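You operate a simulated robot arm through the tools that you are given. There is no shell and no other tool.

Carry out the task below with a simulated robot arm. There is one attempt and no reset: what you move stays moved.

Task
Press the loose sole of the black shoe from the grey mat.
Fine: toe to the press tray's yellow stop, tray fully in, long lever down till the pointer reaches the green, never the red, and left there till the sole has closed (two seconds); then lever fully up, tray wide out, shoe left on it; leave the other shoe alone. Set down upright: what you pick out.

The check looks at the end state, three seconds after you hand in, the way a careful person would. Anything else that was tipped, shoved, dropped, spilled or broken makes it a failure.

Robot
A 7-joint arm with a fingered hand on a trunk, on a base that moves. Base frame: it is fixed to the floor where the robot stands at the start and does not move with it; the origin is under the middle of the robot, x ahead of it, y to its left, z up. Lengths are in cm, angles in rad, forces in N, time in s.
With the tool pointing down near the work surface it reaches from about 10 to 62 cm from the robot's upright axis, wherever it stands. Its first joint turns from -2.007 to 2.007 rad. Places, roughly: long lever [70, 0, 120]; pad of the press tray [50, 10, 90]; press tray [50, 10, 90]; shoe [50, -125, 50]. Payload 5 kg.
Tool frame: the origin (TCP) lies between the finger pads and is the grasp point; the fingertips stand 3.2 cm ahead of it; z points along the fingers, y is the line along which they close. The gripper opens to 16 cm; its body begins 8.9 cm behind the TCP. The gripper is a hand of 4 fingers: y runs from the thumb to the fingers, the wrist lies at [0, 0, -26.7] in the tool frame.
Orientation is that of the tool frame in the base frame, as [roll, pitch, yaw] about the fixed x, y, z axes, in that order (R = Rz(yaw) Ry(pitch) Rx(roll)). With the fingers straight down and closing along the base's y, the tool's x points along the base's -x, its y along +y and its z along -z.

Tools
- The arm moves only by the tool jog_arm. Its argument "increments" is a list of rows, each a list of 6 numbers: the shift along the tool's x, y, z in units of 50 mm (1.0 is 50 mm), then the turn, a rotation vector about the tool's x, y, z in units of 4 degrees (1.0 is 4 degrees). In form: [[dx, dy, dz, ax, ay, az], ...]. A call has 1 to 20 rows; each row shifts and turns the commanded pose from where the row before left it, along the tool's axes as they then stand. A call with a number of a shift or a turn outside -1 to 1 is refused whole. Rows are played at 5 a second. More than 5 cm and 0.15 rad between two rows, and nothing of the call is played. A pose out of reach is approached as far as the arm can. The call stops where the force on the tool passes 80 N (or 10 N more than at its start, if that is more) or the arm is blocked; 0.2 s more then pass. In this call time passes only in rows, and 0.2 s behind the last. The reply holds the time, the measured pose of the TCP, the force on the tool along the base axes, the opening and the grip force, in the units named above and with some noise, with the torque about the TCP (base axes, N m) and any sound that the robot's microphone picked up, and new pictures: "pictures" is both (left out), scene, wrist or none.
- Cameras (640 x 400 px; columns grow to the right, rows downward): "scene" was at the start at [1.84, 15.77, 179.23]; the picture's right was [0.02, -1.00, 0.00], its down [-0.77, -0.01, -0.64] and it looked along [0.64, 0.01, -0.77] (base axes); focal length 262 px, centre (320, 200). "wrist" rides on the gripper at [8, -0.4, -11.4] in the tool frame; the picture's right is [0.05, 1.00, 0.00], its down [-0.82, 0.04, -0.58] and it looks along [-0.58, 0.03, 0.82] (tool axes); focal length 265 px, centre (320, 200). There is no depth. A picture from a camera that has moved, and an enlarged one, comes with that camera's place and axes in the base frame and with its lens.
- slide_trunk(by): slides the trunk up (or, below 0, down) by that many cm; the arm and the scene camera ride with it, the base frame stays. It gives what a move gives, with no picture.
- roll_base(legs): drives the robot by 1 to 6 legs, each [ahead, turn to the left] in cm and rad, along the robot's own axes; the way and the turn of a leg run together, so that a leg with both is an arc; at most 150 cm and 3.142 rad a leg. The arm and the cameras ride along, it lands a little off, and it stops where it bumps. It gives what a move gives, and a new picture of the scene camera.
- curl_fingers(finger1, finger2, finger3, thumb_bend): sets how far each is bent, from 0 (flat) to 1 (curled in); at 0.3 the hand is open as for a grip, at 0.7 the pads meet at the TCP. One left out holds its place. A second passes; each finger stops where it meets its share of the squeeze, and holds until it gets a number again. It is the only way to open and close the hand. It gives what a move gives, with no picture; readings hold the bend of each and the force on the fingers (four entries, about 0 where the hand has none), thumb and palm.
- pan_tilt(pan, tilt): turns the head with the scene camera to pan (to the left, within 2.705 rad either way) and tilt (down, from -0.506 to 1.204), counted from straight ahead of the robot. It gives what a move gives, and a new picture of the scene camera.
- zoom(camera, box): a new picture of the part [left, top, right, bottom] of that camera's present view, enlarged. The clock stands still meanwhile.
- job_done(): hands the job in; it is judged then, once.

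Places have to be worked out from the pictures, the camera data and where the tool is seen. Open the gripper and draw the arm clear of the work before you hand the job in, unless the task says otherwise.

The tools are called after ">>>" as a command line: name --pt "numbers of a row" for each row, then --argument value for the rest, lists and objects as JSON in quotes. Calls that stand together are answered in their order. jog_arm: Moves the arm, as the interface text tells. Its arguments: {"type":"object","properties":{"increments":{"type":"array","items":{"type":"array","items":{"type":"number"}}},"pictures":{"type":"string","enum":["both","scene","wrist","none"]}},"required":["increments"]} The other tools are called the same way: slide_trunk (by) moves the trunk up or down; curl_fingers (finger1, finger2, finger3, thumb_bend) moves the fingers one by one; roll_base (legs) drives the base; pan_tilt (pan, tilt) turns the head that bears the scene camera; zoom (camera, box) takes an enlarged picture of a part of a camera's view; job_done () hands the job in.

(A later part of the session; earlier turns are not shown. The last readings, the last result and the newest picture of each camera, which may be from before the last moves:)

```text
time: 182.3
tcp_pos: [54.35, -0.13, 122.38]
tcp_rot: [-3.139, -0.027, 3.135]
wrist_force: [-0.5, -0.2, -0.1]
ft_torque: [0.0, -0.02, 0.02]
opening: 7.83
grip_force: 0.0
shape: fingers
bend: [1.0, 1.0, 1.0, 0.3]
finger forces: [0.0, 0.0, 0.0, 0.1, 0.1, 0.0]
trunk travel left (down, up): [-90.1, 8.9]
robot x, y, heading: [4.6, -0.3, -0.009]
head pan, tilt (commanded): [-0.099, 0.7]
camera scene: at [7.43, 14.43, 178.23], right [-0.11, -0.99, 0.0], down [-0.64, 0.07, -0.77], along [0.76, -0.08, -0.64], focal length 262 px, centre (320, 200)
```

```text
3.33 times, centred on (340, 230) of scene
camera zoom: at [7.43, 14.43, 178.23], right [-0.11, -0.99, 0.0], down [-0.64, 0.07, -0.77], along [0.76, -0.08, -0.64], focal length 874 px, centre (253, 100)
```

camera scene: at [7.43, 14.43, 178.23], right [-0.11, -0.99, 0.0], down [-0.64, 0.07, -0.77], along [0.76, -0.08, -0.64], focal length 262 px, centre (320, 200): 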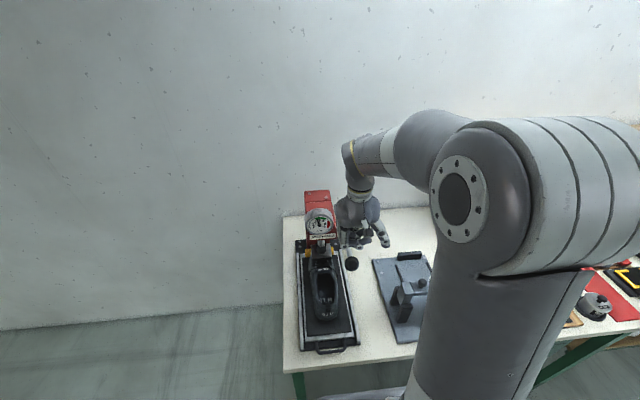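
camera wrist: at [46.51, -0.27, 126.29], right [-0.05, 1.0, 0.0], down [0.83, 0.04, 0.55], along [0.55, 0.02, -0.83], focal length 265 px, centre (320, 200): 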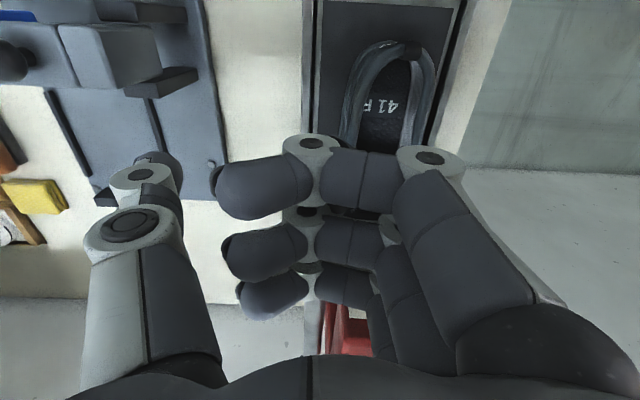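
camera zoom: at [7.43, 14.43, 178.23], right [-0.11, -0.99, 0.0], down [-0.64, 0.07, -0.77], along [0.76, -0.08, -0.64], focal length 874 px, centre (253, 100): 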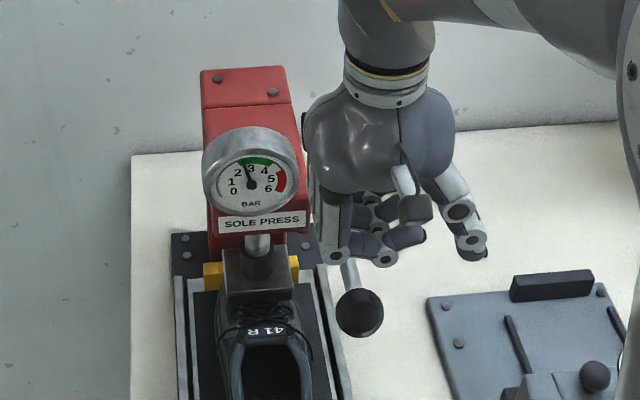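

The lever stays put with the pointer in the green. The knob now sits at about (53.8, 0.1, 113.8). I open the hand to straddle the knob and lower around it to lift the lever.

>>> curl_fingers --finger1 0.5 --finger2 0.5 --finger3 0.5 --thumb_bend 0.5

>>> jog_arm --pt "0 0.05 0.5 0 0 0" --pt "0 0 0.4 0 0 0" --pictures "both"

>>> zoom --camera "scene" --box '[280, 170, 400, 290]'

```text
time: 183.3
tcp_pos: [54.56, -0.18, 122.29]
tcp_rot: [-3.139, -0.028, 3.136]
wrist_force: [0.5, -0.5, 0.1]
ft_torque: [-0.03, 0.0, -0.02]
opening: 9.12
grip_force: 0.2
shape: fingers
bend: [0.5, 0.5, 0.5, 0.5]
finger forces: [0.1, 0.0, 0.0, 0.0, 0.0, 0.0]
trunk travel left (down, up): [-90.1, 8.9]
robot x, y, heading: [4.64, -0.21, -0.008]
head pan, tilt (commanded): [-0.099, 0.7]
```

```text
time: 183.9
tcp_pos: [54.12, 0.1, 117.85]
tcp_rot: [-3.138, -0.028, 3.136]
wrist_force: [-0.3, -0.5, -0.3]
ft_torque: [0.03, -0.04, -0.01]
opening: 9.13
grip_force: 0.1
shape: fingers
bend: [0.5, 0.5, 0.5, 0.5]
finger forces: [0.0, 0.0, 0.0, 0.1, 0.1, 0.1]
trunk travel left (down, up): [-90.1, 8.9]
robot x, y, heading: [4.61, -0.28, -0.008]
head pan, tilt (commanded): [-0.099, 0.7]
camera scene: at [7.51, 14.39, 178.24], right [-0.11, -0.99, 0.0], down [-0.64, 0.07, -0.76], along [0.76, -0.08, -0.64], focal length 262 px, centre (320, 200)
camera wrist: at [46.4, -0.15, 129.3], right [-0.05, 1.0, 0.0], down [0.83, 0.04, 0.55], along [0.55, 0.02, -0.83], focal length 265 px, centre (320, 200)
```

scene: 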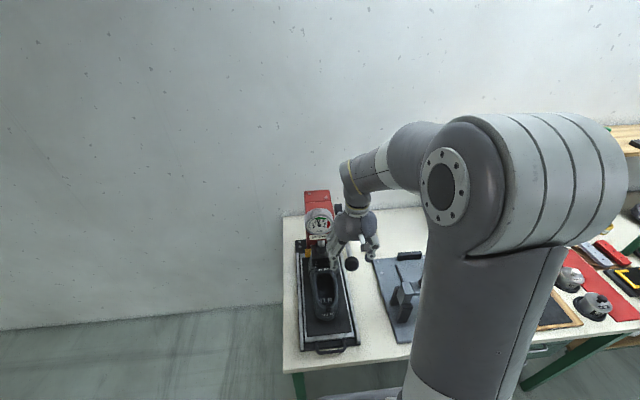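
wrist: 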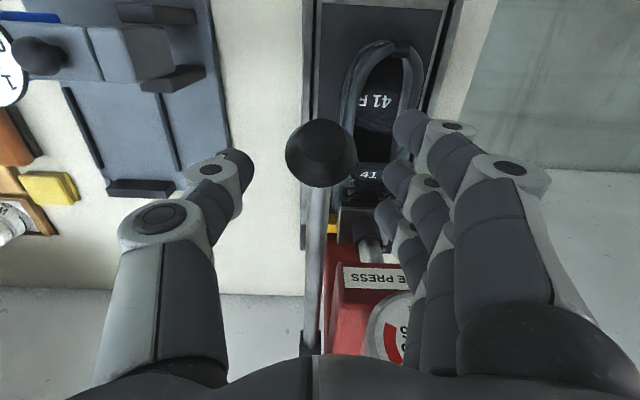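

```text
3.33 times, centred on (340, 230) of scene
camera zoom: at [7.51, 14.39, 178.24], right [-0.11, -0.99, 0.0], down [-0.64, 0.07, -0.76], along [0.76, -0.08, -0.64], focal length 874 px, centre (253, 100)
```

zoom: 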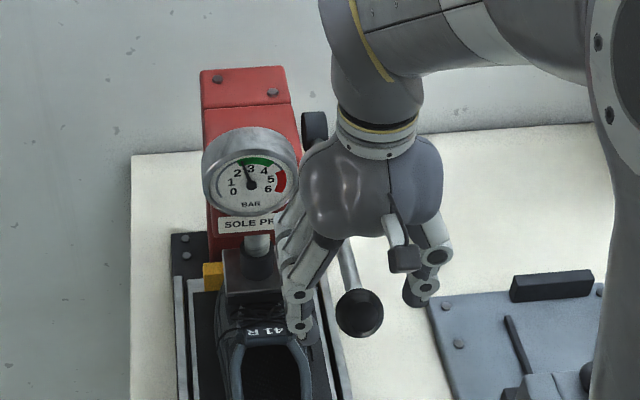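

The hand straddles the knob properly. I descend 5 cm so the pads come slightly below the knob's centre.

>>> jog_arm --pt "0 0 0.4 0 0 0" --pt "-0.04 0 0.4 0 0 0" --pt "0 0 0.22 0 0 0" --pictures "none"

>>> zoom --camera "wrist" --box '[160, 60, 480, 260]'

>>> zoom --camera "scene" --box '[280, 170, 400, 290]'

```text
time: 184.7
tcp_pos: [54.36, 0.21, 112.5]
tcp_rot: [-3.138, -0.028, 3.137]
wrist_force: [0.1, -0.7, 0.9]
ft_torque: [0.0, -0.02, -0.02]
opening: 9.14
grip_force: 0.0
shape: fingers
bend: [0.5, 0.5, 0.5, 0.5]
finger forces: [0.0, 0.0, 0.0, 0.1, 0.0, 0.1]
trunk travel left (down, up): [-90.1, 8.9]
robot x, y, heading: [4.46, -0.54, -0.008]
head pan, tilt (commanded): [-0.099, 0.7]
```

```text
2.00 times, centred on (320, 160) of wrist
camera zoom: at [46.59, -0.14, 124.06], right [-0.05, 1.0, 0.0], down [0.83, 0.04, 0.55], along [0.55, 0.02, -0.83], focal length 531 px, centre (320, 280)
```

zoom: 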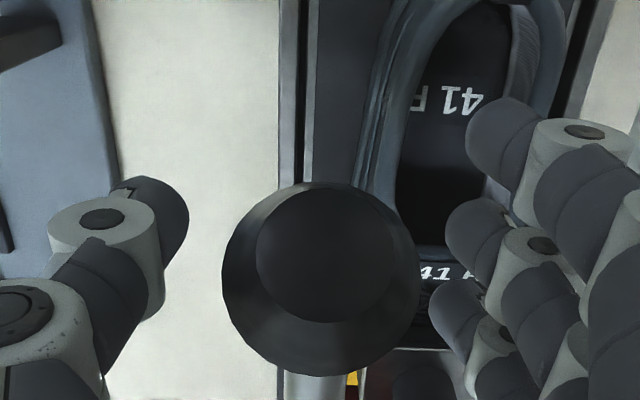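

```text
3.33 times, centred on (340, 230) of scene
camera zoom: at [7.53, 14.41, 178.24], right [-0.11, -0.99, 0.0], down [-0.64, 0.07, -0.76], along [0.76, -0.08, -0.64], focal length 874 px, centre (253, 100)
```

zoom: 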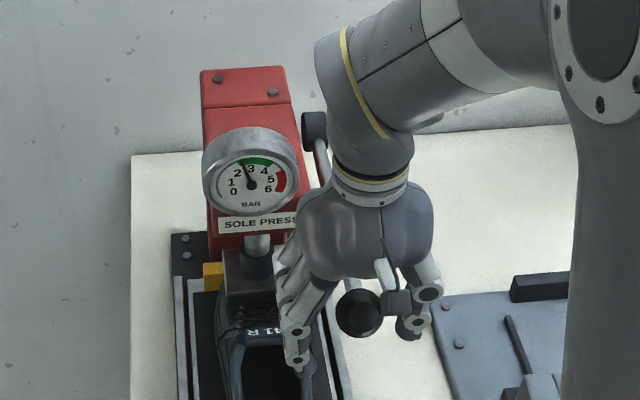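

The knob is centred between thumb and fingers. I close around it.

>>> curl_fingers --finger1 0.64 --finger2 0.64 --finger3 0.64 --thumb_bend 0.63

>>> curl_fingers --finger1 0.7 --finger2 0.7 --finger3 0.7 --thumb_bend 0.69

>>> zoom --camera "wrist" --box '[160, 60, 480, 260]'

>>> zoom --camera "scene" --box '[280, 170, 400, 290]'

```text
time: 185.7
tcp_pos: [54.31, 0.08, 112.64]
tcp_rot: [-3.137, -0.028, 3.137]
wrist_force: [-0.3, -0.1, 1.1]
ft_torque: [-0.03, 0.03, 0.02]
opening: 4.2
grip_force: 0.2
shape: fingers
bend: [0.64, 0.64, 0.64, 0.63]
finger forces: [0.0, 0.0, 0.0, 0.0, 0.1, 0.1]
trunk travel left (down, up): [-90.1, 8.9]
robot x, y, heading: [4.69, -0.71, -0.004]
head pan, tilt (commanded): [-0.099, 0.7]
```

```text
time: 186.7
tcp_pos: [54.27, 0.03, 112.66]
tcp_rot: [-3.138, -0.029, 3.136]
wrist_force: [0.4, -0.1, 0.1]
ft_torque: [0.0, -0.01, 0.0]
opening: 2.5
grip_force: 0.2
shape: fingers
bend: [0.7, 0.7, 0.7, 0.69]
finger forces: [0.0, 0.1, 0.1, 0.0, 0.0, 0.0]
trunk travel left (down, up): [-90.1, 8.9]
robot x, y, heading: [5.12, -0.58, -0.004]
head pan, tilt (commanded): [-0.099, 0.7]
```

```text
2.00 times, centred on (320, 160) of wrist
camera zoom: at [46.56, -0.14, 124.08], right [-0.05, 1.0, 0.0], down [0.83, 0.04, 0.55], along [0.55, 0.02, -0.83], focal length 531 px, centre (320, 280)
```

zoom: 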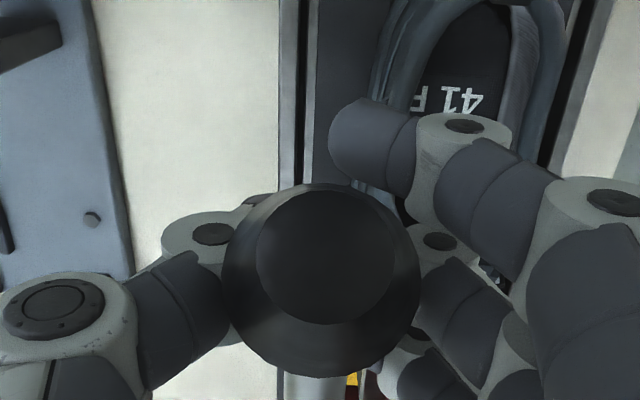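

```text
3.33 times, centred on (340, 230) of scene
camera zoom: at [7.5, 14.42, 178.24], right [-0.11, -0.99, 0.0], down [-0.64, 0.07, -0.76], along [0.76, -0.08, -0.64], focal length 874 px, centre (253, 100)
```

zoom: 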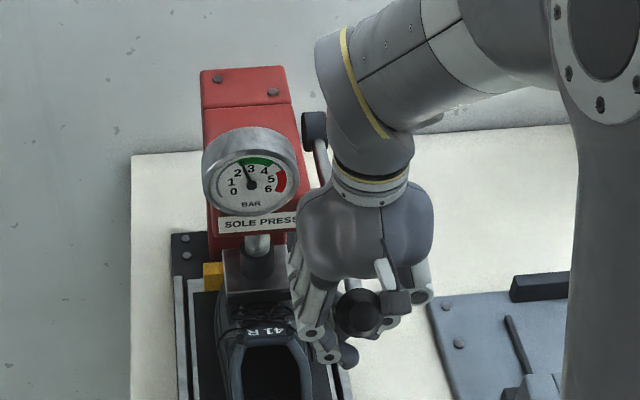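

The fingers have closed beneath the knob without force – a good hook. I close a little more and start lifting along the arc.

>>> curl_fingers --finger1 0.74 --finger2 0.74 --finger3 0.74 --thumb_bend 0.73

>>> jog_arm --pt "0 0 -0.2 0 0 0" --pt "0 0 -0.2 0 0 0" --pictures "none"

>>> zoom --camera "scene" --box '[280, 170, 400, 290]'

```text
time: 187.7
tcp_pos: [54.39, 0.0, 112.46]
tcp_rot: [-3.137, -0.028, 3.137]
wrist_force: [0.7, -1.4, -0.9]
ft_torque: [0.05, 0.02, 0.0]
opening: 1.82
grip_force: 1.1
shape: fingers
bend: [0.74, 0.73, 0.74, 0.71]
finger forces: [0.1, 0.0, 0.1, 0.0, 2.2, 0.0]
trunk travel left (down, up): [-90.1, 8.9]
robot x, y, heading: [4.61, -0.4, -0.008]
head pan, tilt (commanded): [-0.099, 0.7]
```

```text
time: 188.3
tcp_pos: [54.31, 0.13, 114.43]
tcp_rot: [-3.136, -0.028, 3.136]
wrist_force: [2.7, -3.1, -2.3]
ft_torque: [0.03, 0.04, 0.02]
opening: 1.87
grip_force: 1.8
shape: fingers
bend: [0.74, 0.73, 0.74, 0.71]
finger forces: [0.0, 0.0, 0.0, 0.0, 3.8, 0.0]
trunk travel left (down, up): [-90.1, 8.9]
robot x, y, heading: [4.9, -0.22, -0.009]
head pan, tilt (commanded): [-0.099, 0.7]
```

```text
3.33 times, centred on (340, 230) of scene
camera zoom: at [7.55, 14.37, 178.24], right [-0.11, -0.99, 0.0], down [-0.64, 0.07, -0.76], along [0.76, -0.08, -0.64], focal length 874 px, centre (253, 100)
```

zoom: 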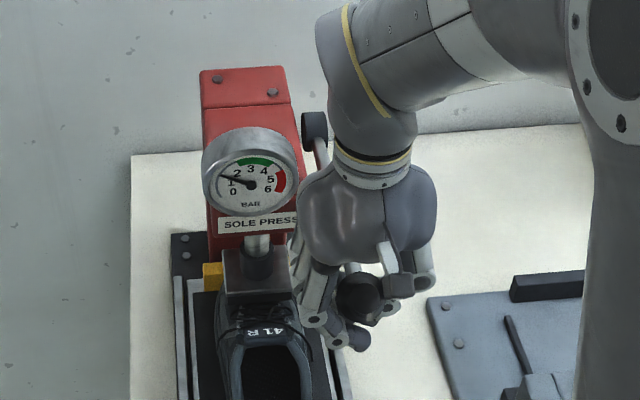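

The pointer is falling (≈1.3 bar), so the lever rises with the hand. I continue up along the arc.

>>> jog_arm --pt "-0.03 0 -0.25 0 0 0" --pt "-0.03 0 -0.25 0 0 0" --pt "-0.05 0 -0.25 0 0 0" --pictures "none"

>>> jog_arm --pt "-0.06 0 -0.25 0 0 0" --pt "-0.06 0 -0.25 0 0 0" --pt "-0.07 0 -0.25 0 0 0" --pictures "none"

>>> zoom --camera "scene" --box '[280, 150, 400, 270]'

>>> zoom --camera "wrist" --box '[160, 60, 480, 260]'

```text
time: 189.1
tcp_pos: [55.12, -0.13, 118.31]
tcp_rot: [-3.134, -0.029, 3.136]
wrist_force: [2.4, -3.5, -3.0]
ft_torque: [0.03, 0.01, 0.07]
opening: 1.87
grip_force: 2.1
shape: fingers
bend: [0.74, 0.73, 0.74, 0.71]
finger forces: [0.0, 0.0, 0.0, 0.0, 4.4, 0.0]
trunk travel left (down, up): [-90.1, 8.9]
robot x, y, heading: [4.62, -0.34, -0.013]
head pan, tilt (commanded): [-0.099, 0.7]
```

```text
time: 189.9
tcp_pos: [56.16, 0.09, 122.06]
tcp_rot: [-3.138, -0.028, 3.136]
wrist_force: [5.5, -6.2, -5.1]
ft_torque: [0.01, 0.25, 0.11]
opening: 1.9
grip_force: 5.4
shape: fingers
bend: [0.74, 0.73, 0.73, 0.71]
finger forces: [0.1, 0.0, 3.8, 0.0, 7.1, 0.0]
trunk travel left (down, up): [-90.1, 8.9]
robot x, y, heading: [4.87, -0.75, -0.011]
head pan, tilt (commanded): [-0.099, 0.7]
```

```text
3.33 times, centred on (340, 210) of scene
camera zoom: at [7.67, 14.28, 178.24], right [-0.11, -0.99, 0.0], down [-0.64, 0.07, -0.76], along [0.76, -0.08, -0.64], focal length 874 px, centre (253, 167)
```

zoom: 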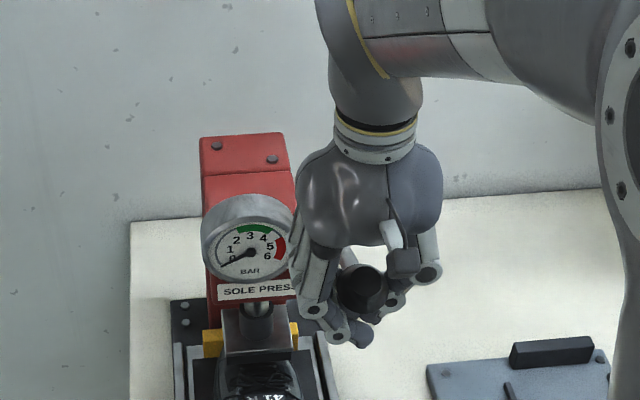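

```text
2.00 times, centred on (320, 160) of wrist
camera zoom: at [48.4, -0.13, 133.58], right [-0.05, 1.0, 0.0], down [0.83, 0.04, 0.55], along [0.55, 0.02, -0.83], focal length 531 px, centre (320, 280)
```

zoom: 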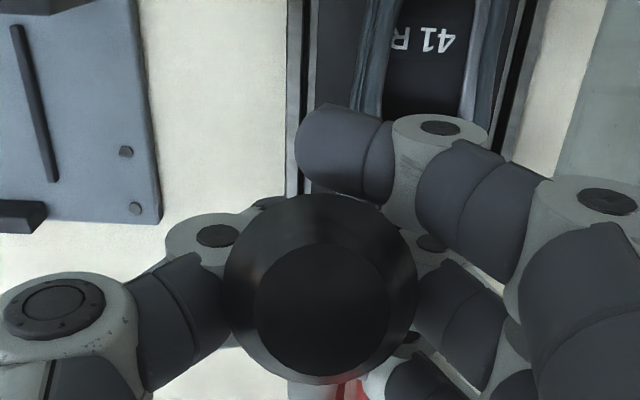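

Pointer back at 0, lever rising. Slight side force; I ease 0.2 cm to the thumb side and continue upward.

>>> jog_arm --pt "-0.09 -0.03 -0.23 0 0 0" --pt "-0.1 0 -0.23 0 0 0" --pt "-0.11 0 -0.23 0 0 0" --pictures "none"

>>> jog_arm --pt "-0.13 0 -0.22 0 0 0" --pt "-0.14 0 -0.21 0 0 0" --pictures "none"

>>> zoom --camera "scene" --box '[280, 140, 400, 260]'

>>> zoom --camera "wrist" --box '[160, 60, 480, 260]'

```text
time: 190.7
tcp_pos: [57.81, 0.02, 125.65]
tcp_rot: [-3.139, -0.028, 3.139]
wrist_force: [0.2, 0.7, -3.5]
ft_torque: [0.01, 0.09, 0.05]
opening: 1.86
grip_force: 1.2
shape: fingers
bend: [0.74, 0.73, 0.73, 0.71]
finger forces: [0.1, 0.1, 2.4, 0.1, 0.7, 0.0]
trunk travel left (down, up): [-90.1, 8.9]
robot x, y, heading: [5.08, -0.51, -0.004]
head pan, tilt (commanded): [-0.099, 0.7]
```

```text
time: 191.3
tcp_pos: [59.15, -0.0, 127.53]
tcp_rot: [-3.136, -0.027, 3.139]
wrist_force: [-0.2, 0.8, -2.0]
ft_torque: [-0.01, 0.07, 0.06]
opening: 1.81
grip_force: 1.5
shape: fingers
bend: [0.74, 0.73, 0.73, 0.71]
finger forces: [0.0, 0.2, 2.0, 0.0, 0.0, 0.0]
trunk travel left (down, up): [-90.1, 8.9]
robot x, y, heading: [4.76, -0.28, -0.009]
head pan, tilt (commanded): [-0.099, 0.7]
```

```text
3.33 times, centred on (340, 200) of scene
camera zoom: at [7.54, 14.44, 178.24], right [-0.11, -0.99, 0.0], down [-0.64, 0.07, -0.76], along [0.76, -0.08, -0.64], focal length 874 px, centre (253, 200)
```

zoom: 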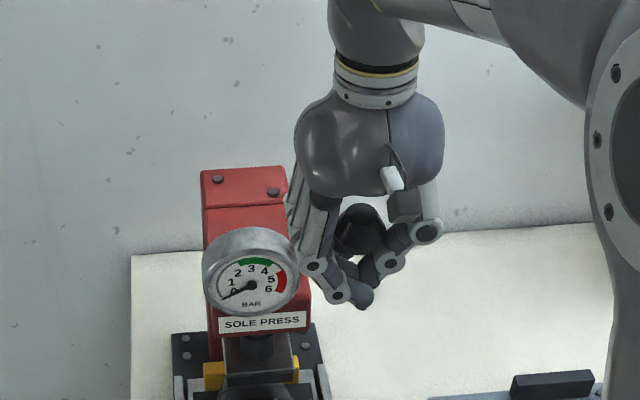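

```text
2.00 times, centred on (320, 160) of wrist
camera zoom: at [51.41, -0.21, 139.08], right [-0.05, 1.0, 0.0], down [0.83, 0.04, 0.55], along [0.55, 0.02, -0.83], focal length 531 px, centre (320, 280)
```

zoom: 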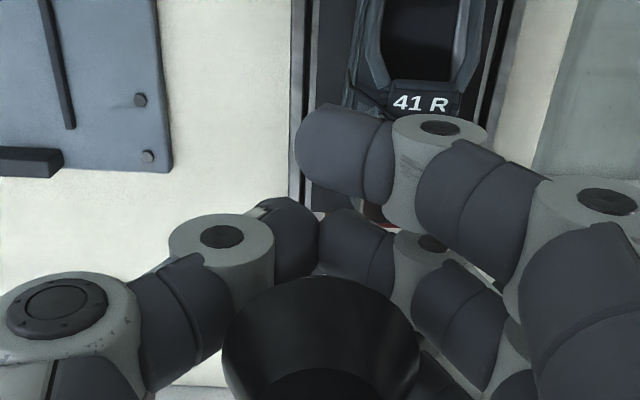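

Lever at about 40°. I continue up and forward to bring it fully to its stop.

>>> jog_arm --pt "-0.14 0 -0.18 0 0 0" --pt "-0.14 0 -0.18 0 0 0" --pictures "none"

>>> jog_arm --pt "-0.1 0 -0.16 0 0 0" --pictures "none"

>>> zoom --camera "scene" --box '[280, 140, 400, 260]'

>>> zoom --camera "wrist" --box '[160, 60, 480, 300]'

```text
time: 191.9
tcp_pos: [60.56, 0.0, 129.3]
tcp_rot: [-3.137, -0.03, 3.137]
wrist_force: [-3.7, -0.4, -8.3]
ft_torque: [-0.03, 0.33, -0.01]
opening: 1.83
grip_force: 4.0
shape: fingers
bend: [0.74, 0.73, 0.72, 0.71]
finger forces: [0.1, 0.0, 7.2, 0.0, 0.0, 0.0]
trunk travel left (down, up): [-90.1, 8.9]
robot x, y, heading: [5.01, -0.38, -0.009]
head pan, tilt (commanded): [-0.099, 0.7]
```

```text
time: 192.3
tcp_pos: [61.05, 0.1, 130.08]
tcp_rot: [-3.138, -0.026, 3.136]
wrist_force: [-13.4, -1.3, -9.7]
ft_torque: [0.14, 0.32, 0.06]
opening: 1.9
grip_force: 7.4
shape: fingers
bend: [0.74, 0.73, 0.68, 0.71]
finger forces: [0.0, 0.1, 8.0, 0.0, 6.7, 0.1]
trunk travel left (down, up): [-90.1, 8.9]
robot x, y, heading: [4.57, -0.17, -0.01]
head pan, tilt (commanded): [-0.099, 0.7]
```

```text
3.33 times, centred on (340, 200) of scene
camera zoom: at [7.32, 14.4, 178.24], right [-0.11, -0.99, 0.0], down [-0.64, 0.07, -0.77], along [0.76, -0.08, -0.64], focal length 874 px, centre (253, 200)
```

zoom: 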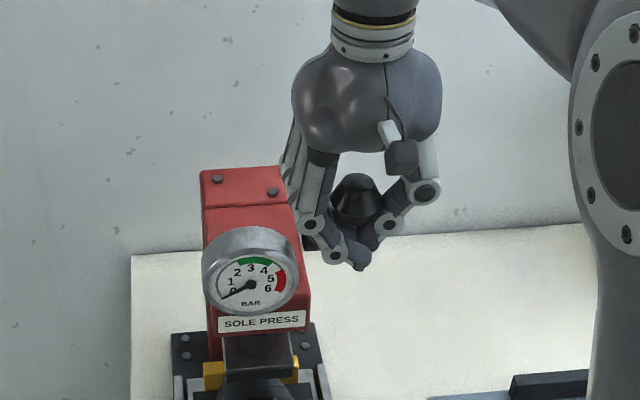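

```text
1.67 times, centred on (320, 180) of wrist
camera zoom: at [53.25, -0.26, 141.67], right [-0.05, 1.0, 0.0], down [0.83, 0.04, 0.56], along [0.55, 0.02, -0.83], focal length 442 px, centre (320, 233)
```

zoom: 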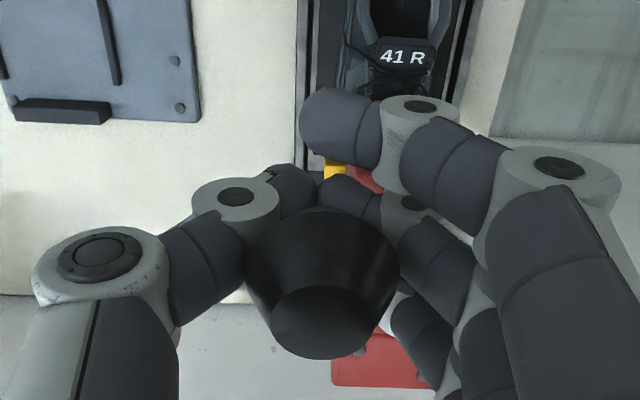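

The knob is back exactly where it was at the start and the force rose to ~16 N, so the lever is fully up against its stop. I open the hand and rise off it.

>>> curl_fingers --finger1 0.5 --finger2 0.5 --finger3 0.5 --thumb_bend 0.5

>>> jog_arm --pt "0 0 -0.6 0 0 0" --pt "0 0 -0.6 0 0 0" --pt "0 0 -0.8 0 0 0" --pictures "both"

>>> zoom --camera "scene" --box '[280, 140, 400, 260]'

```text
time: 193.3
tcp_pos: [61.2, 0.0, 130.01]
tcp_rot: [-3.138, -0.025, 3.136]
wrist_force: [0.1, 0.4, 0.2]
ft_torque: [0.0, 0.0, 0.01]
opening: 9.06
grip_force: 0.0
shape: fingers
bend: [0.5, 0.5, 0.5, 0.5]
finger forces: [0.0, 0.0, 0.0, 0.0, 0.0, 0.0]
trunk travel left (down, up): [-90.1, 8.9]
robot x, y, heading: [4.77, -0.22, -0.009]
head pan, tilt (commanded): [-0.099, 0.7]
```

```text
time: 194.1
tcp_pos: [61.04, -0.06, 140.41]
tcp_rot: [-3.138, -0.028, 3.136]
wrist_force: [-0.7, 0.2, 0.2]
ft_torque: [0.01, 0.02, 0.04]
opening: 9.05
grip_force: 0.0
shape: fingers
bend: [0.5, 0.5, 0.5, 0.5]
finger forces: [0.0, 0.1, 0.0, 0.0, 0.0, 0.0]
trunk travel left (down, up): [-90.1, 8.9]
robot x, y, heading: [4.7, -0.46, -0.007]
head pan, tilt (commanded): [-0.099, 0.7]
camera scene: at [7.44, 14.41, 178.23], right [-0.11, -0.99, 0.0], down [-0.64, 0.07, -0.77], along [0.76, -0.08, -0.64], focal length 262 px, centre (320, 200)
camera wrist: at [53.39, -0.19, 151.94], right [-0.05, 1.0, 0.0], down [0.83, 0.04, 0.55], along [0.55, 0.02, -0.83], focal length 265 px, centre (320, 200)
```

scene: 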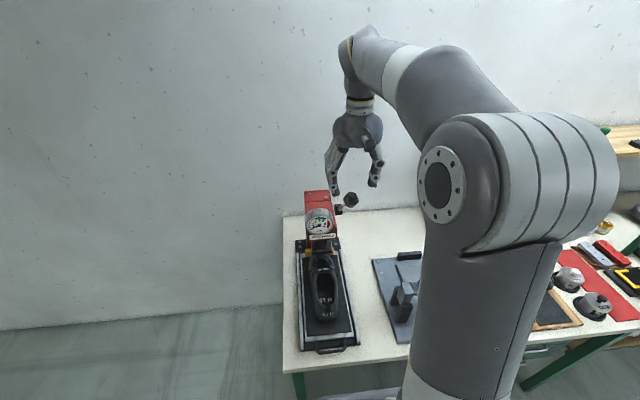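
wrist: 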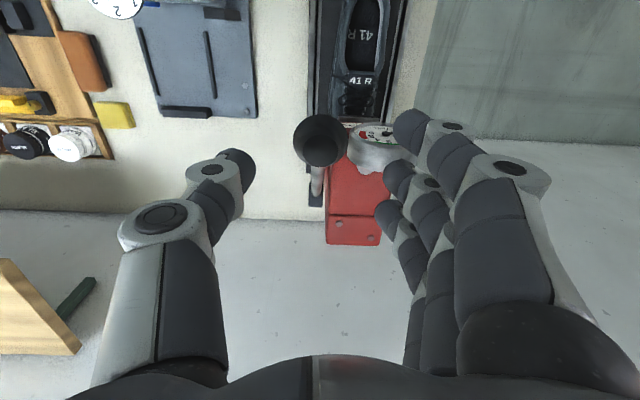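

```text
3.33 times, centred on (340, 200) of scene
camera zoom: at [7.44, 14.41, 178.23], right [-0.11, -0.99, 0.0], down [-0.64, 0.07, -0.77], along [0.76, -0.08, -0.64], focal length 874 px, centre (253, 200)
```

zoom: 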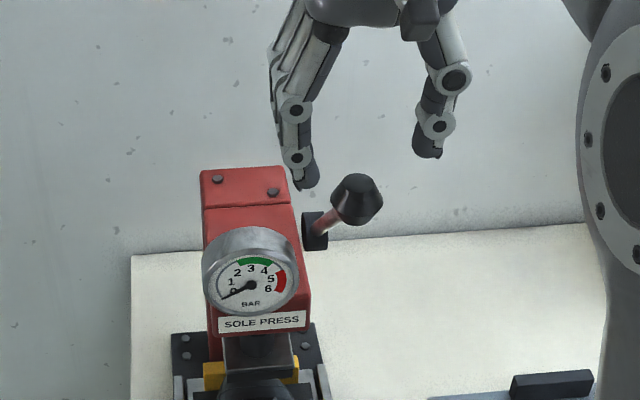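

The lever is fully up again and the gauge at zero. Now the tray: I back the robot off with the hand high, then turn the hand for the thumb-hook.

>>> roll_base --legs '[[-25, 0.008]]'

>>> curl_fingers --finger1 0.95 --finger2 0.95 --finger3 0.95 --thumb_bend 0.3

>>> jog_arm --pt "0 0.9 0 0 0 0" --pt "0 0.9 0 0 0 0" --pt "0 0.9 0 0 0 0" --pictures "none"

>>> jog_arm --pt "0 0 0 0 0 -1" --pt "0 0 0 0 0 -1" --pt "0 0 0 0 0 -1" --pt "0 0 0 0 0 -1" --pt "0 0 0 0 0 -1" --pt "0 0 0 0 0 -1" --pt "0 0 0 0 0 -1" --pt "0 0 0 0 0 -1" --pt "0 0 0 0 0 -1" --pt "0 0 0 0 0 -1" --pictures "both"

```text
time: 195.9
tcp_pos: [36.96, 0.48, 140.37]
tcp_rot: [-3.14, -0.026, -3.141]
wrist_force: [0.2, 0.8, 1.0]
ft_torque: [0.0, -0.04, 0.0]
opening: 9.02
grip_force: 0.2
shape: fingers
bend: [0.5, 0.5, 0.5, 0.5]
finger forces: [0.0, 0.1, 0.1, 0.0, 0.0, 0.1]
trunk travel left (down, up): [-90.1, 8.9]
robot x, y, heading: [-19.28, 0.1, -0.006]
head pan, tilt (commanded): [-0.099, 0.7]
camera scene: at [-16.93, 14.56, 178.24], right [-0.1, -0.99, 0.0], down [-0.64, 0.06, -0.77], along [0.76, -0.08, -0.64], focal length 262 px, centre (320, 200)
```

scene: 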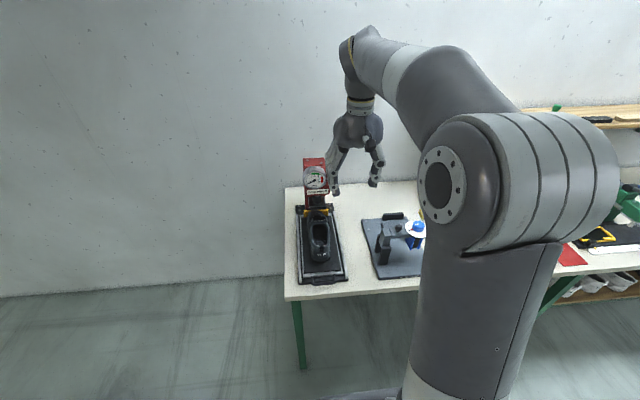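

```text
time: 196.9
tcp_pos: [37.03, 0.35, 140.22]
tcp_rot: [-3.137, -0.028, 3.141]
wrist_force: [-0.4, 0.2, 0.2]
ft_torque: [0.01, 0.0, 0.02]
opening: 7.27
grip_force: 0.0
shape: fingers
bend: [0.95, 0.95, 0.95, 0.3]
finger forces: [0.1, 0.0, 0.1, 0.1, 0.0, 0.1]
trunk travel left (down, up): [-90.1, 8.9]
robot x, y, heading: [-19.41, -0.4, 0.002]
head pan, tilt (commanded): [-0.099, 0.7]
```

```text
time: 197.7
tcp_pos: [37.42, 14.12, 140.55]
tcp_rot: [-3.134, -0.028, 3.14]
wrist_force: [0.1, 0.5, 0.3]
ft_torque: [-0.05, 0.01, 0.01]
opening: 7.26
grip_force: 0.1
shape: fingers
bend: [0.95, 0.95, 0.95, 0.3]
finger forces: [0.0, 0.0, 0.0, 0.0, 0.0, 0.1]
trunk travel left (down, up): [-90.1, 8.9]
robot x, y, heading: [-19.41, 0.0, 0.002]
head pan, tilt (commanded): [-0.099, 0.7]
```

```text
time: 199.9
tcp_pos: [36.98, 14.03, 140.4]
tcp_rot: [3.128, -0.024, -2.441]
wrist_force: [-0.3, 0.5, -0.9]
ft_torque: [0.0, 0.0, 0.02]
opening: 7.28
grip_force: 0.0
shape: fingers
bend: [0.95, 0.95, 0.95, 0.3]
finger forces: [0.1, 0.1, 0.0, 0.0, 0.1, 0.0]
trunk travel left (down, up): [-90.1, 8.9]
robot x, y, heading: [-19.68, 0.14, 0.001]
head pan, tilt (commanded): [-0.099, 0.7]
camera scene: at [-16.78, 14.59, 178.23], right [-0.1, -0.99, 0.0], down [-0.64, 0.06, -0.76], along [0.76, -0.08, -0.64], focal length 262 px, centre (320, 200)
camera wrist: at [31.34, 8.67, 151.87], right [-0.68, 0.73, 0.02], down [0.61, 0.56, 0.56], along [0.4, 0.39, -0.83], focal length 265 px, centre (320, 200)
```

scene: 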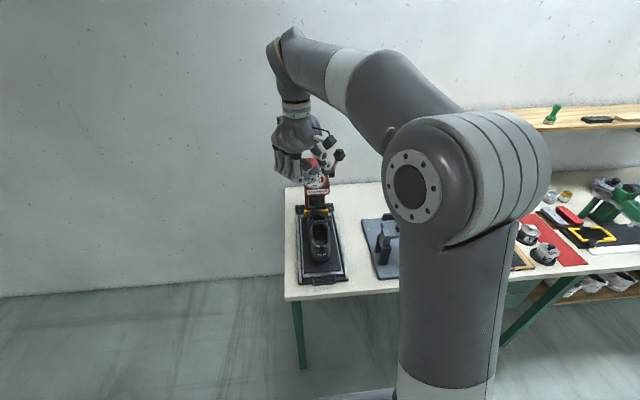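
wrist: 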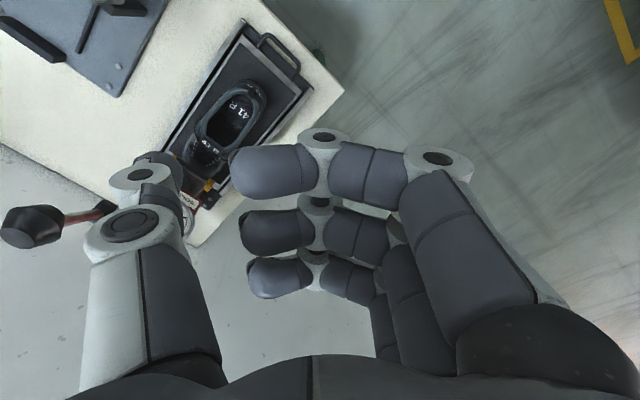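

I zoom in on the tray and the handle from this view to measure the gap behind the bar.

>>> zoom --camera "wrist" --box '[170, 0, 330, 130]'

>>> zoom --camera "scene" --box '[270, 180, 370, 300]'

```text
3.08 times, centred on (250, 65) of wrist
camera zoom: at [31.34, 8.67, 151.87], right [-0.68, 0.73, 0.02], down [0.61, 0.56, 0.56], along [0.4, 0.39, -0.83], focal length 817 px, centre (535, 615)
```

zoom: 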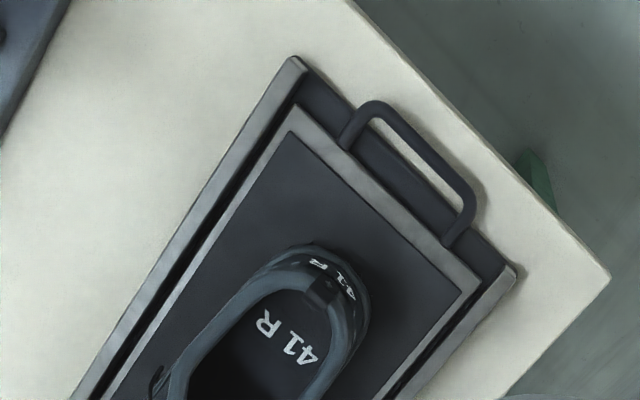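

```text
3.33 times, centred on (320, 240) of scene
camera zoom: at [-16.78, 14.59, 178.23], right [-0.1, -0.99, 0.0], down [-0.64, 0.06, -0.76], along [0.76, -0.08, -0.64], focal length 874 px, centre (320, 67)
```

zoom: 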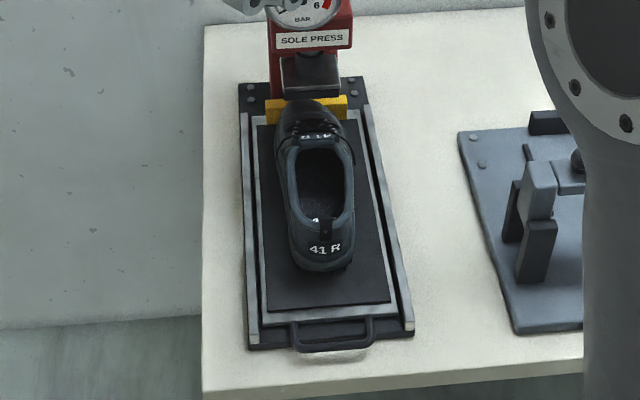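

The loop gap behind the bar runs roughly x 40.4–42.8 at y≈7.3. I set the hand so the thumb will be at x≈41.6 and lower the trunk.

>>> jog_arm --pt "0.31 0.28 0 0 0 -0.4" --pictures "none"

>>> slide_trunk --by -38

>>> pan_tilt --pan 0.1 --tilt 0.75

>>> zoom --camera "wrist" --box '[0, 0, 400, 260]'

```text
time: 200.3
tcp_pos: [34.67, 14.22, 140.4]
tcp_rot: [3.127, -0.023, -2.416]
wrist_force: [0.2, -0.7, 0.8]
ft_torque: [0.03, -0.08, 0.03]
opening: 7.25
grip_force: 0.0
shape: fingers
bend: [0.95, 0.95, 0.95, 0.3]
finger forces: [0.0, 0.0, 0.1, 0.1, 0.0, 0.1]
trunk travel left (down, up): [-90.1, 8.9]
robot x, y, heading: [-19.56, -0.3, -0.0]
head pan, tilt (commanded): [-0.099, 0.7]
```

```text
time: 204.0
tcp_pos: [35.01, 14.21, 102.28]
tcp_rot: [3.125, -0.023, -2.415]
wrist_force: [-0.4, -0.3, -0.5]
ft_torque: [0.0, 0.0, 0.02]
opening: 7.28
grip_force: 0.1
shape: fingers
bend: [0.95, 0.95, 0.95, 0.3]
finger forces: [0.1, 0.0, 0.0, 0.0, 0.1, 0.0]
trunk travel left (down, up): [-52.1, 46.9]
robot x, y, heading: [-19.27, -0.17, 0.001]
head pan, tilt (commanded): [-0.099, 0.7]
```

```text
time: 204.7
tcp_pos: [34.85, 14.23, 102.33]
tcp_rot: [3.128, -0.023, -2.418]
wrist_force: [0.7, 0.2, 0.4]
ft_torque: [-0.01, 0.02, 0.04]
opening: 7.29
grip_force: 0.0
shape: fingers
bend: [0.95, 0.95, 0.95, 0.3]
finger forces: [0.0, 0.0, 0.0, 0.1, 0.1, 0.0]
trunk travel left (down, up): [-52.1, 46.9]
robot x, y, heading: [-19.72, -0.53, 0.003]
head pan, tilt (commanded): [0.099, 0.75]
camera scene: at [-16.99, 16.24, 139.81], right [0.1, -1.0, 0.0], down [-0.68, -0.07, -0.73], along [0.73, 0.07, -0.68], focal length 262 px, centre (320, 200)
```

scene: 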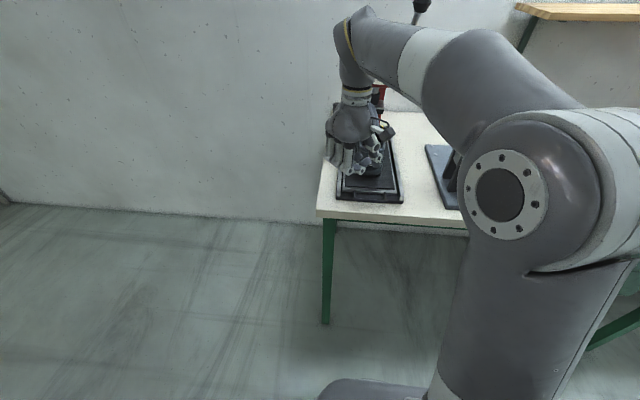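

```text
1.54 times, centred on (200, 130) of wrist
camera zoom: at [29.47, 8.68, 113.82], right [-0.7, 0.71, 0.02], down [0.6, 0.58, 0.56], along [0.39, 0.4, -0.83], focal length 408 px, centre (505, 308)
```

zoom: 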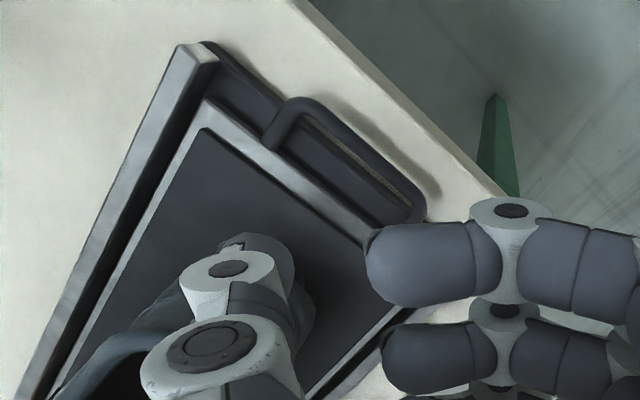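

The geometry matches: with TCP x≈34.9 the thumb should drop into the loop. I lower to just above the bar and check the view.

>>> slide_trunk --by -9.5

>>> zoom --camera "wrist" --box '[0, 40, 300, 240]'

>>> zoom --camera "scene" --box '[310, 80, 430, 220]'

```text
time: 206.0
tcp_pos: [34.94, 14.23, 92.78]
tcp_rot: [3.126, -0.023, -2.416]
wrist_force: [-0.4, -0.7, -0.3]
ft_torque: [-0.02, -0.03, -0.02]
opening: 7.26
grip_force: 0.1
shape: fingers
bend: [0.95, 0.95, 0.95, 0.3]
finger forces: [0.1, 0.0, 0.1, 0.1, 0.1, 0.0]
trunk travel left (down, up): [-42.6, 56.4]
robot x, y, heading: [-19.64, -0.24, -0.004]
head pan, tilt (commanded): [0.099, 0.75]
```

```text
2.00 times, centred on (150, 140) of wrist
camera zoom: at [29.46, 8.68, 104.33], right [-0.7, 0.71, 0.02], down [0.6, 0.58, 0.56], along [0.39, 0.4, -0.83], focal length 531 px, centre (660, 320)
```

zoom: 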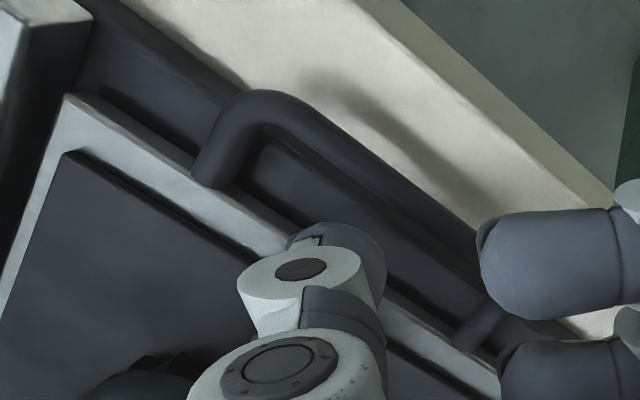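

```text
2.86 times, centred on (370, 150) of scene
camera zoom: at [-17.0, 16.24, 130.31], right [0.1, -1.0, 0.0], down [-0.68, -0.07, -0.73], along [0.73, 0.07, -0.68], focal length 749 px, centre (177, 343)
```

zoom: 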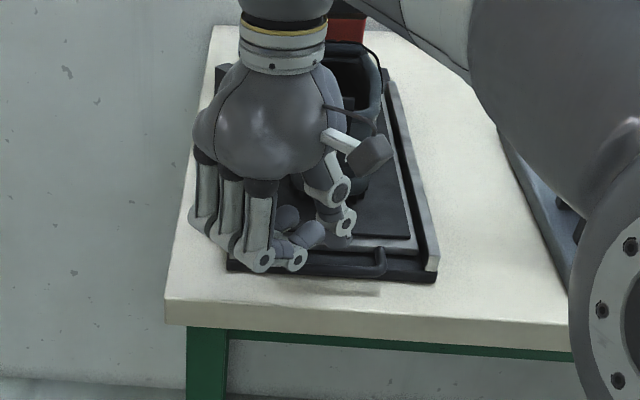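

By the earlier contact calibration the thumb is centred in the gap. I lower it in small steps watching for contact.

>>> jog_arm --pt "0 0 0.12 0 0 0" --pictures "none"

>>> jog_arm --pt "0 0 0.12 0 0 0" --pictures "none"

>>> jog_arm --pt "0 0 0.1 0 0 0" --pictures "none"

>>> zoom --camera "wrist" --box '[0, 40, 300, 240]'

```text
time: 206.4
tcp_pos: [34.9, 14.19, 92.23]
tcp_rot: [3.127, -0.022, -2.415]
wrist_force: [-0.5, -0.1, 0.7]
ft_torque: [0.03, -0.01, -0.01]
opening: 7.26
grip_force: 0.1
shape: fingers
bend: [0.95, 0.95, 0.95, 0.3]
finger forces: [0.0, 0.0, 0.1, 0.0, 0.0, 0.0]
trunk travel left (down, up): [-42.6, 56.4]
robot x, y, heading: [-19.45, 0.13, -0.001]
head pan, tilt (commanded): [0.099, 0.75]
```

```text
time: 206.8
tcp_pos: [34.83, 14.14, 91.56]
tcp_rot: [3.127, -0.023, -2.414]
wrist_force: [-0.5, 0.0, -0.4]
ft_torque: [0.01, -0.01, -0.02]
opening: 7.3
grip_force: 0.0
shape: fingers
bend: [0.95, 0.95, 0.95, 0.3]
finger forces: [0.1, 0.1, 0.1, 0.1, 0.0, 0.0]
trunk travel left (down, up): [-42.6, 56.4]
robot x, y, heading: [-19.17, -0.14, -0.003]
head pan, tilt (commanded): [0.099, 0.75]
```

```text
time: 207.2
tcp_pos: [34.87, 14.17, 91.06]
tcp_rot: [3.126, -0.024, -2.414]
wrist_force: [-0.8, 0.1, 0.4]
ft_torque: [-0.05, -0.01, 0.0]
opening: 7.26
grip_force: 0.2
shape: fingers
bend: [0.95, 0.95, 0.95, 0.3]
finger forces: [0.0, 0.0, 0.0, 0.0, 0.1, 0.0]
trunk travel left (down, up): [-42.6, 56.4]
robot x, y, heading: [-19.45, -0.31, 0.0]
head pan, tilt (commanded): [0.099, 0.75]
```

```text
2.00 times, centred on (150, 140) of wrist
camera zoom: at [29.39, 8.74, 102.58], right [-0.7, 0.71, 0.02], down [0.6, 0.58, 0.56], along [0.39, 0.4, -0.83], focal length 531 px, centre (660, 320)
```

zoom: 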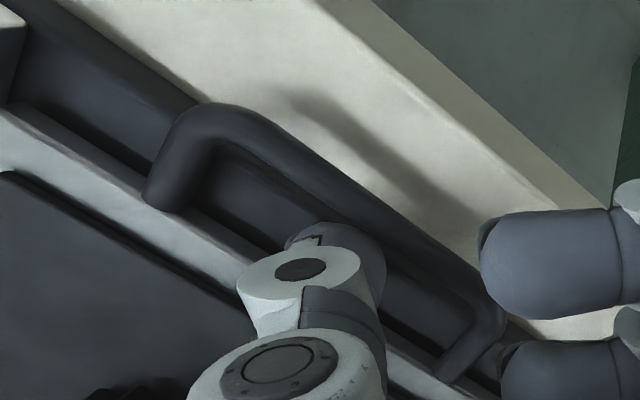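

The thumb tip lines up with the gap between bar and tray front. I continue down gently.

>>> jog_arm --pt "0 0 0.1 0 0 0" --pictures "none"

>>> jog_arm --pt "0 0 0.08 0 0 0" --pictures "none"

>>> zoom --camera "wrist" --box '[0, 40, 300, 240]'

```text
time: 207.6
tcp_pos: [34.9, 14.2, 90.62]
tcp_rot: [3.126, -0.023, -2.417]
wrist_force: [-0.5, 0.0, 0.4]
ft_torque: [-0.1, -0.1, 0.04]
opening: 7.32
grip_force: 0.8
shape: fingers
bend: [0.95, 0.95, 0.95, 0.3]
finger forces: [0.1, 0.1, 0.0, 0.0, 1.4, 0.0]
trunk travel left (down, up): [-42.6, 56.4]
robot x, y, heading: [-19.63, -0.22, -0.004]
head pan, tilt (commanded): [0.099, 0.75]
```

```text
time: 208.0
tcp_pos: [34.91, 14.33, 90.33]
tcp_rot: [3.126, -0.021, -2.417]
wrist_force: [-1.7, 3.1, 10.7]
ft_torque: [-0.77, -0.67, -0.04]
opening: 7.36
grip_force: 5.7
shape: fingers
bend: [0.95, 0.95, 0.95, 0.3]
finger forces: [0.1, 0.0, 0.1, 0.0, 11.4, 0.0]
trunk travel left (down, up): [-42.6, 56.4]
robot x, y, heading: [-19.37, -0.39, -0.003]
head pan, tilt (commanded): [0.099, 0.75]
```

```text
2.00 times, centred on (150, 140) of wrist
camera zoom: at [29.38, 8.83, 101.84], right [-0.7, 0.71, 0.01], down [0.6, 0.58, 0.56], along [0.39, 0.4, -0.83], focal length 531 px, centre (660, 320)
```

zoom: 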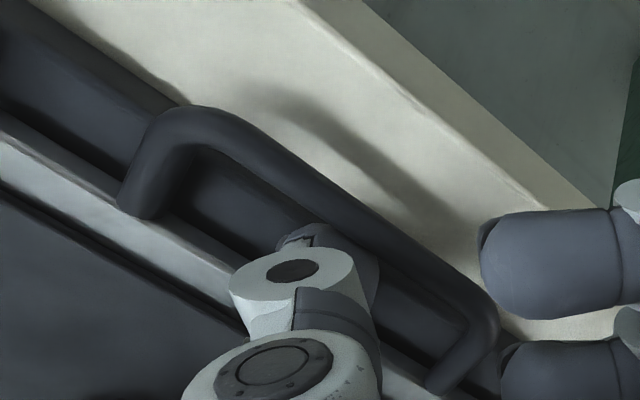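

Contact at TCP z≈90.4 with the thumb in or on the loop. I ease up slightly and pull back 1 cm to see whether the tray follows.

>>> jog_arm --pt "0 0 -0.03 0 0 0" --pt "0.1 0.09 0 0 0 0" --pictures "none"

>>> jog_arm --pt "0.1 0.09 0 0 0 0" --pictures "none"

>>> zoom --camera "wrist" --box '[0, 40, 300, 240]'

```text
time: 208.6
tcp_pos: [34.36, 14.12, 90.28]
tcp_rot: [3.126, -0.026, -2.417]
wrist_force: [1.5, 1.1, 5.0]
ft_torque: [-0.29, -0.31, 0.23]
opening: 7.44
grip_force: 2.4
shape: fingers
bend: [0.95, 0.95, 0.95, 0.29]
finger forces: [0.1, 0.0, 0.0, 0.0, 5.1, 0.0]
trunk travel left (down, up): [-42.6, 56.4]
robot x, y, heading: [-19.38, -0.53, 0.001]
head pan, tilt (commanded): [0.099, 0.75]
```

```text
time: 209.0
tcp_pos: [33.54, 14.05, 90.25]
tcp_rot: [3.126, -0.025, -2.416]
wrist_force: [-0.2, -0.1, 2.2]
ft_torque: [-0.15, -0.07, 0.01]
opening: 7.37
grip_force: 0.8
shape: fingers
bend: [0.95, 0.95, 0.95, 0.29]
finger forces: [0.0, 0.0, 0.1, 0.1, 1.8, 0.0]
trunk travel left (down, up): [-42.6, 56.4]
robot x, y, heading: [-19.31, 0.33, -0.001]
head pan, tilt (commanded): [0.099, 0.75]
```

```text
2.00 times, centred on (150, 140) of wrist
camera zoom: at [28.02, 8.69, 101.8], right [-0.7, 0.71, 0.02], down [0.6, 0.57, 0.56], along [0.39, 0.4, -0.83], focal length 531 px, centre (660, 320)
```

zoom: 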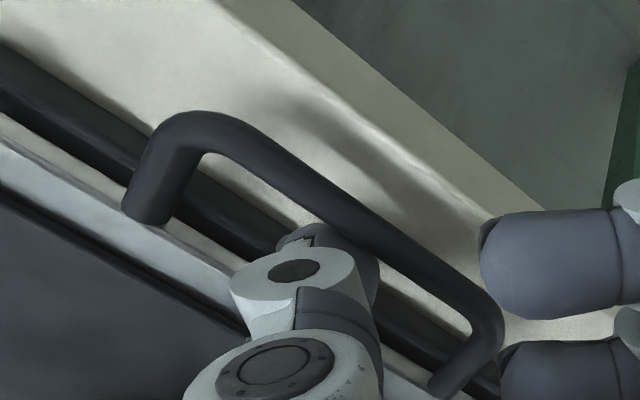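

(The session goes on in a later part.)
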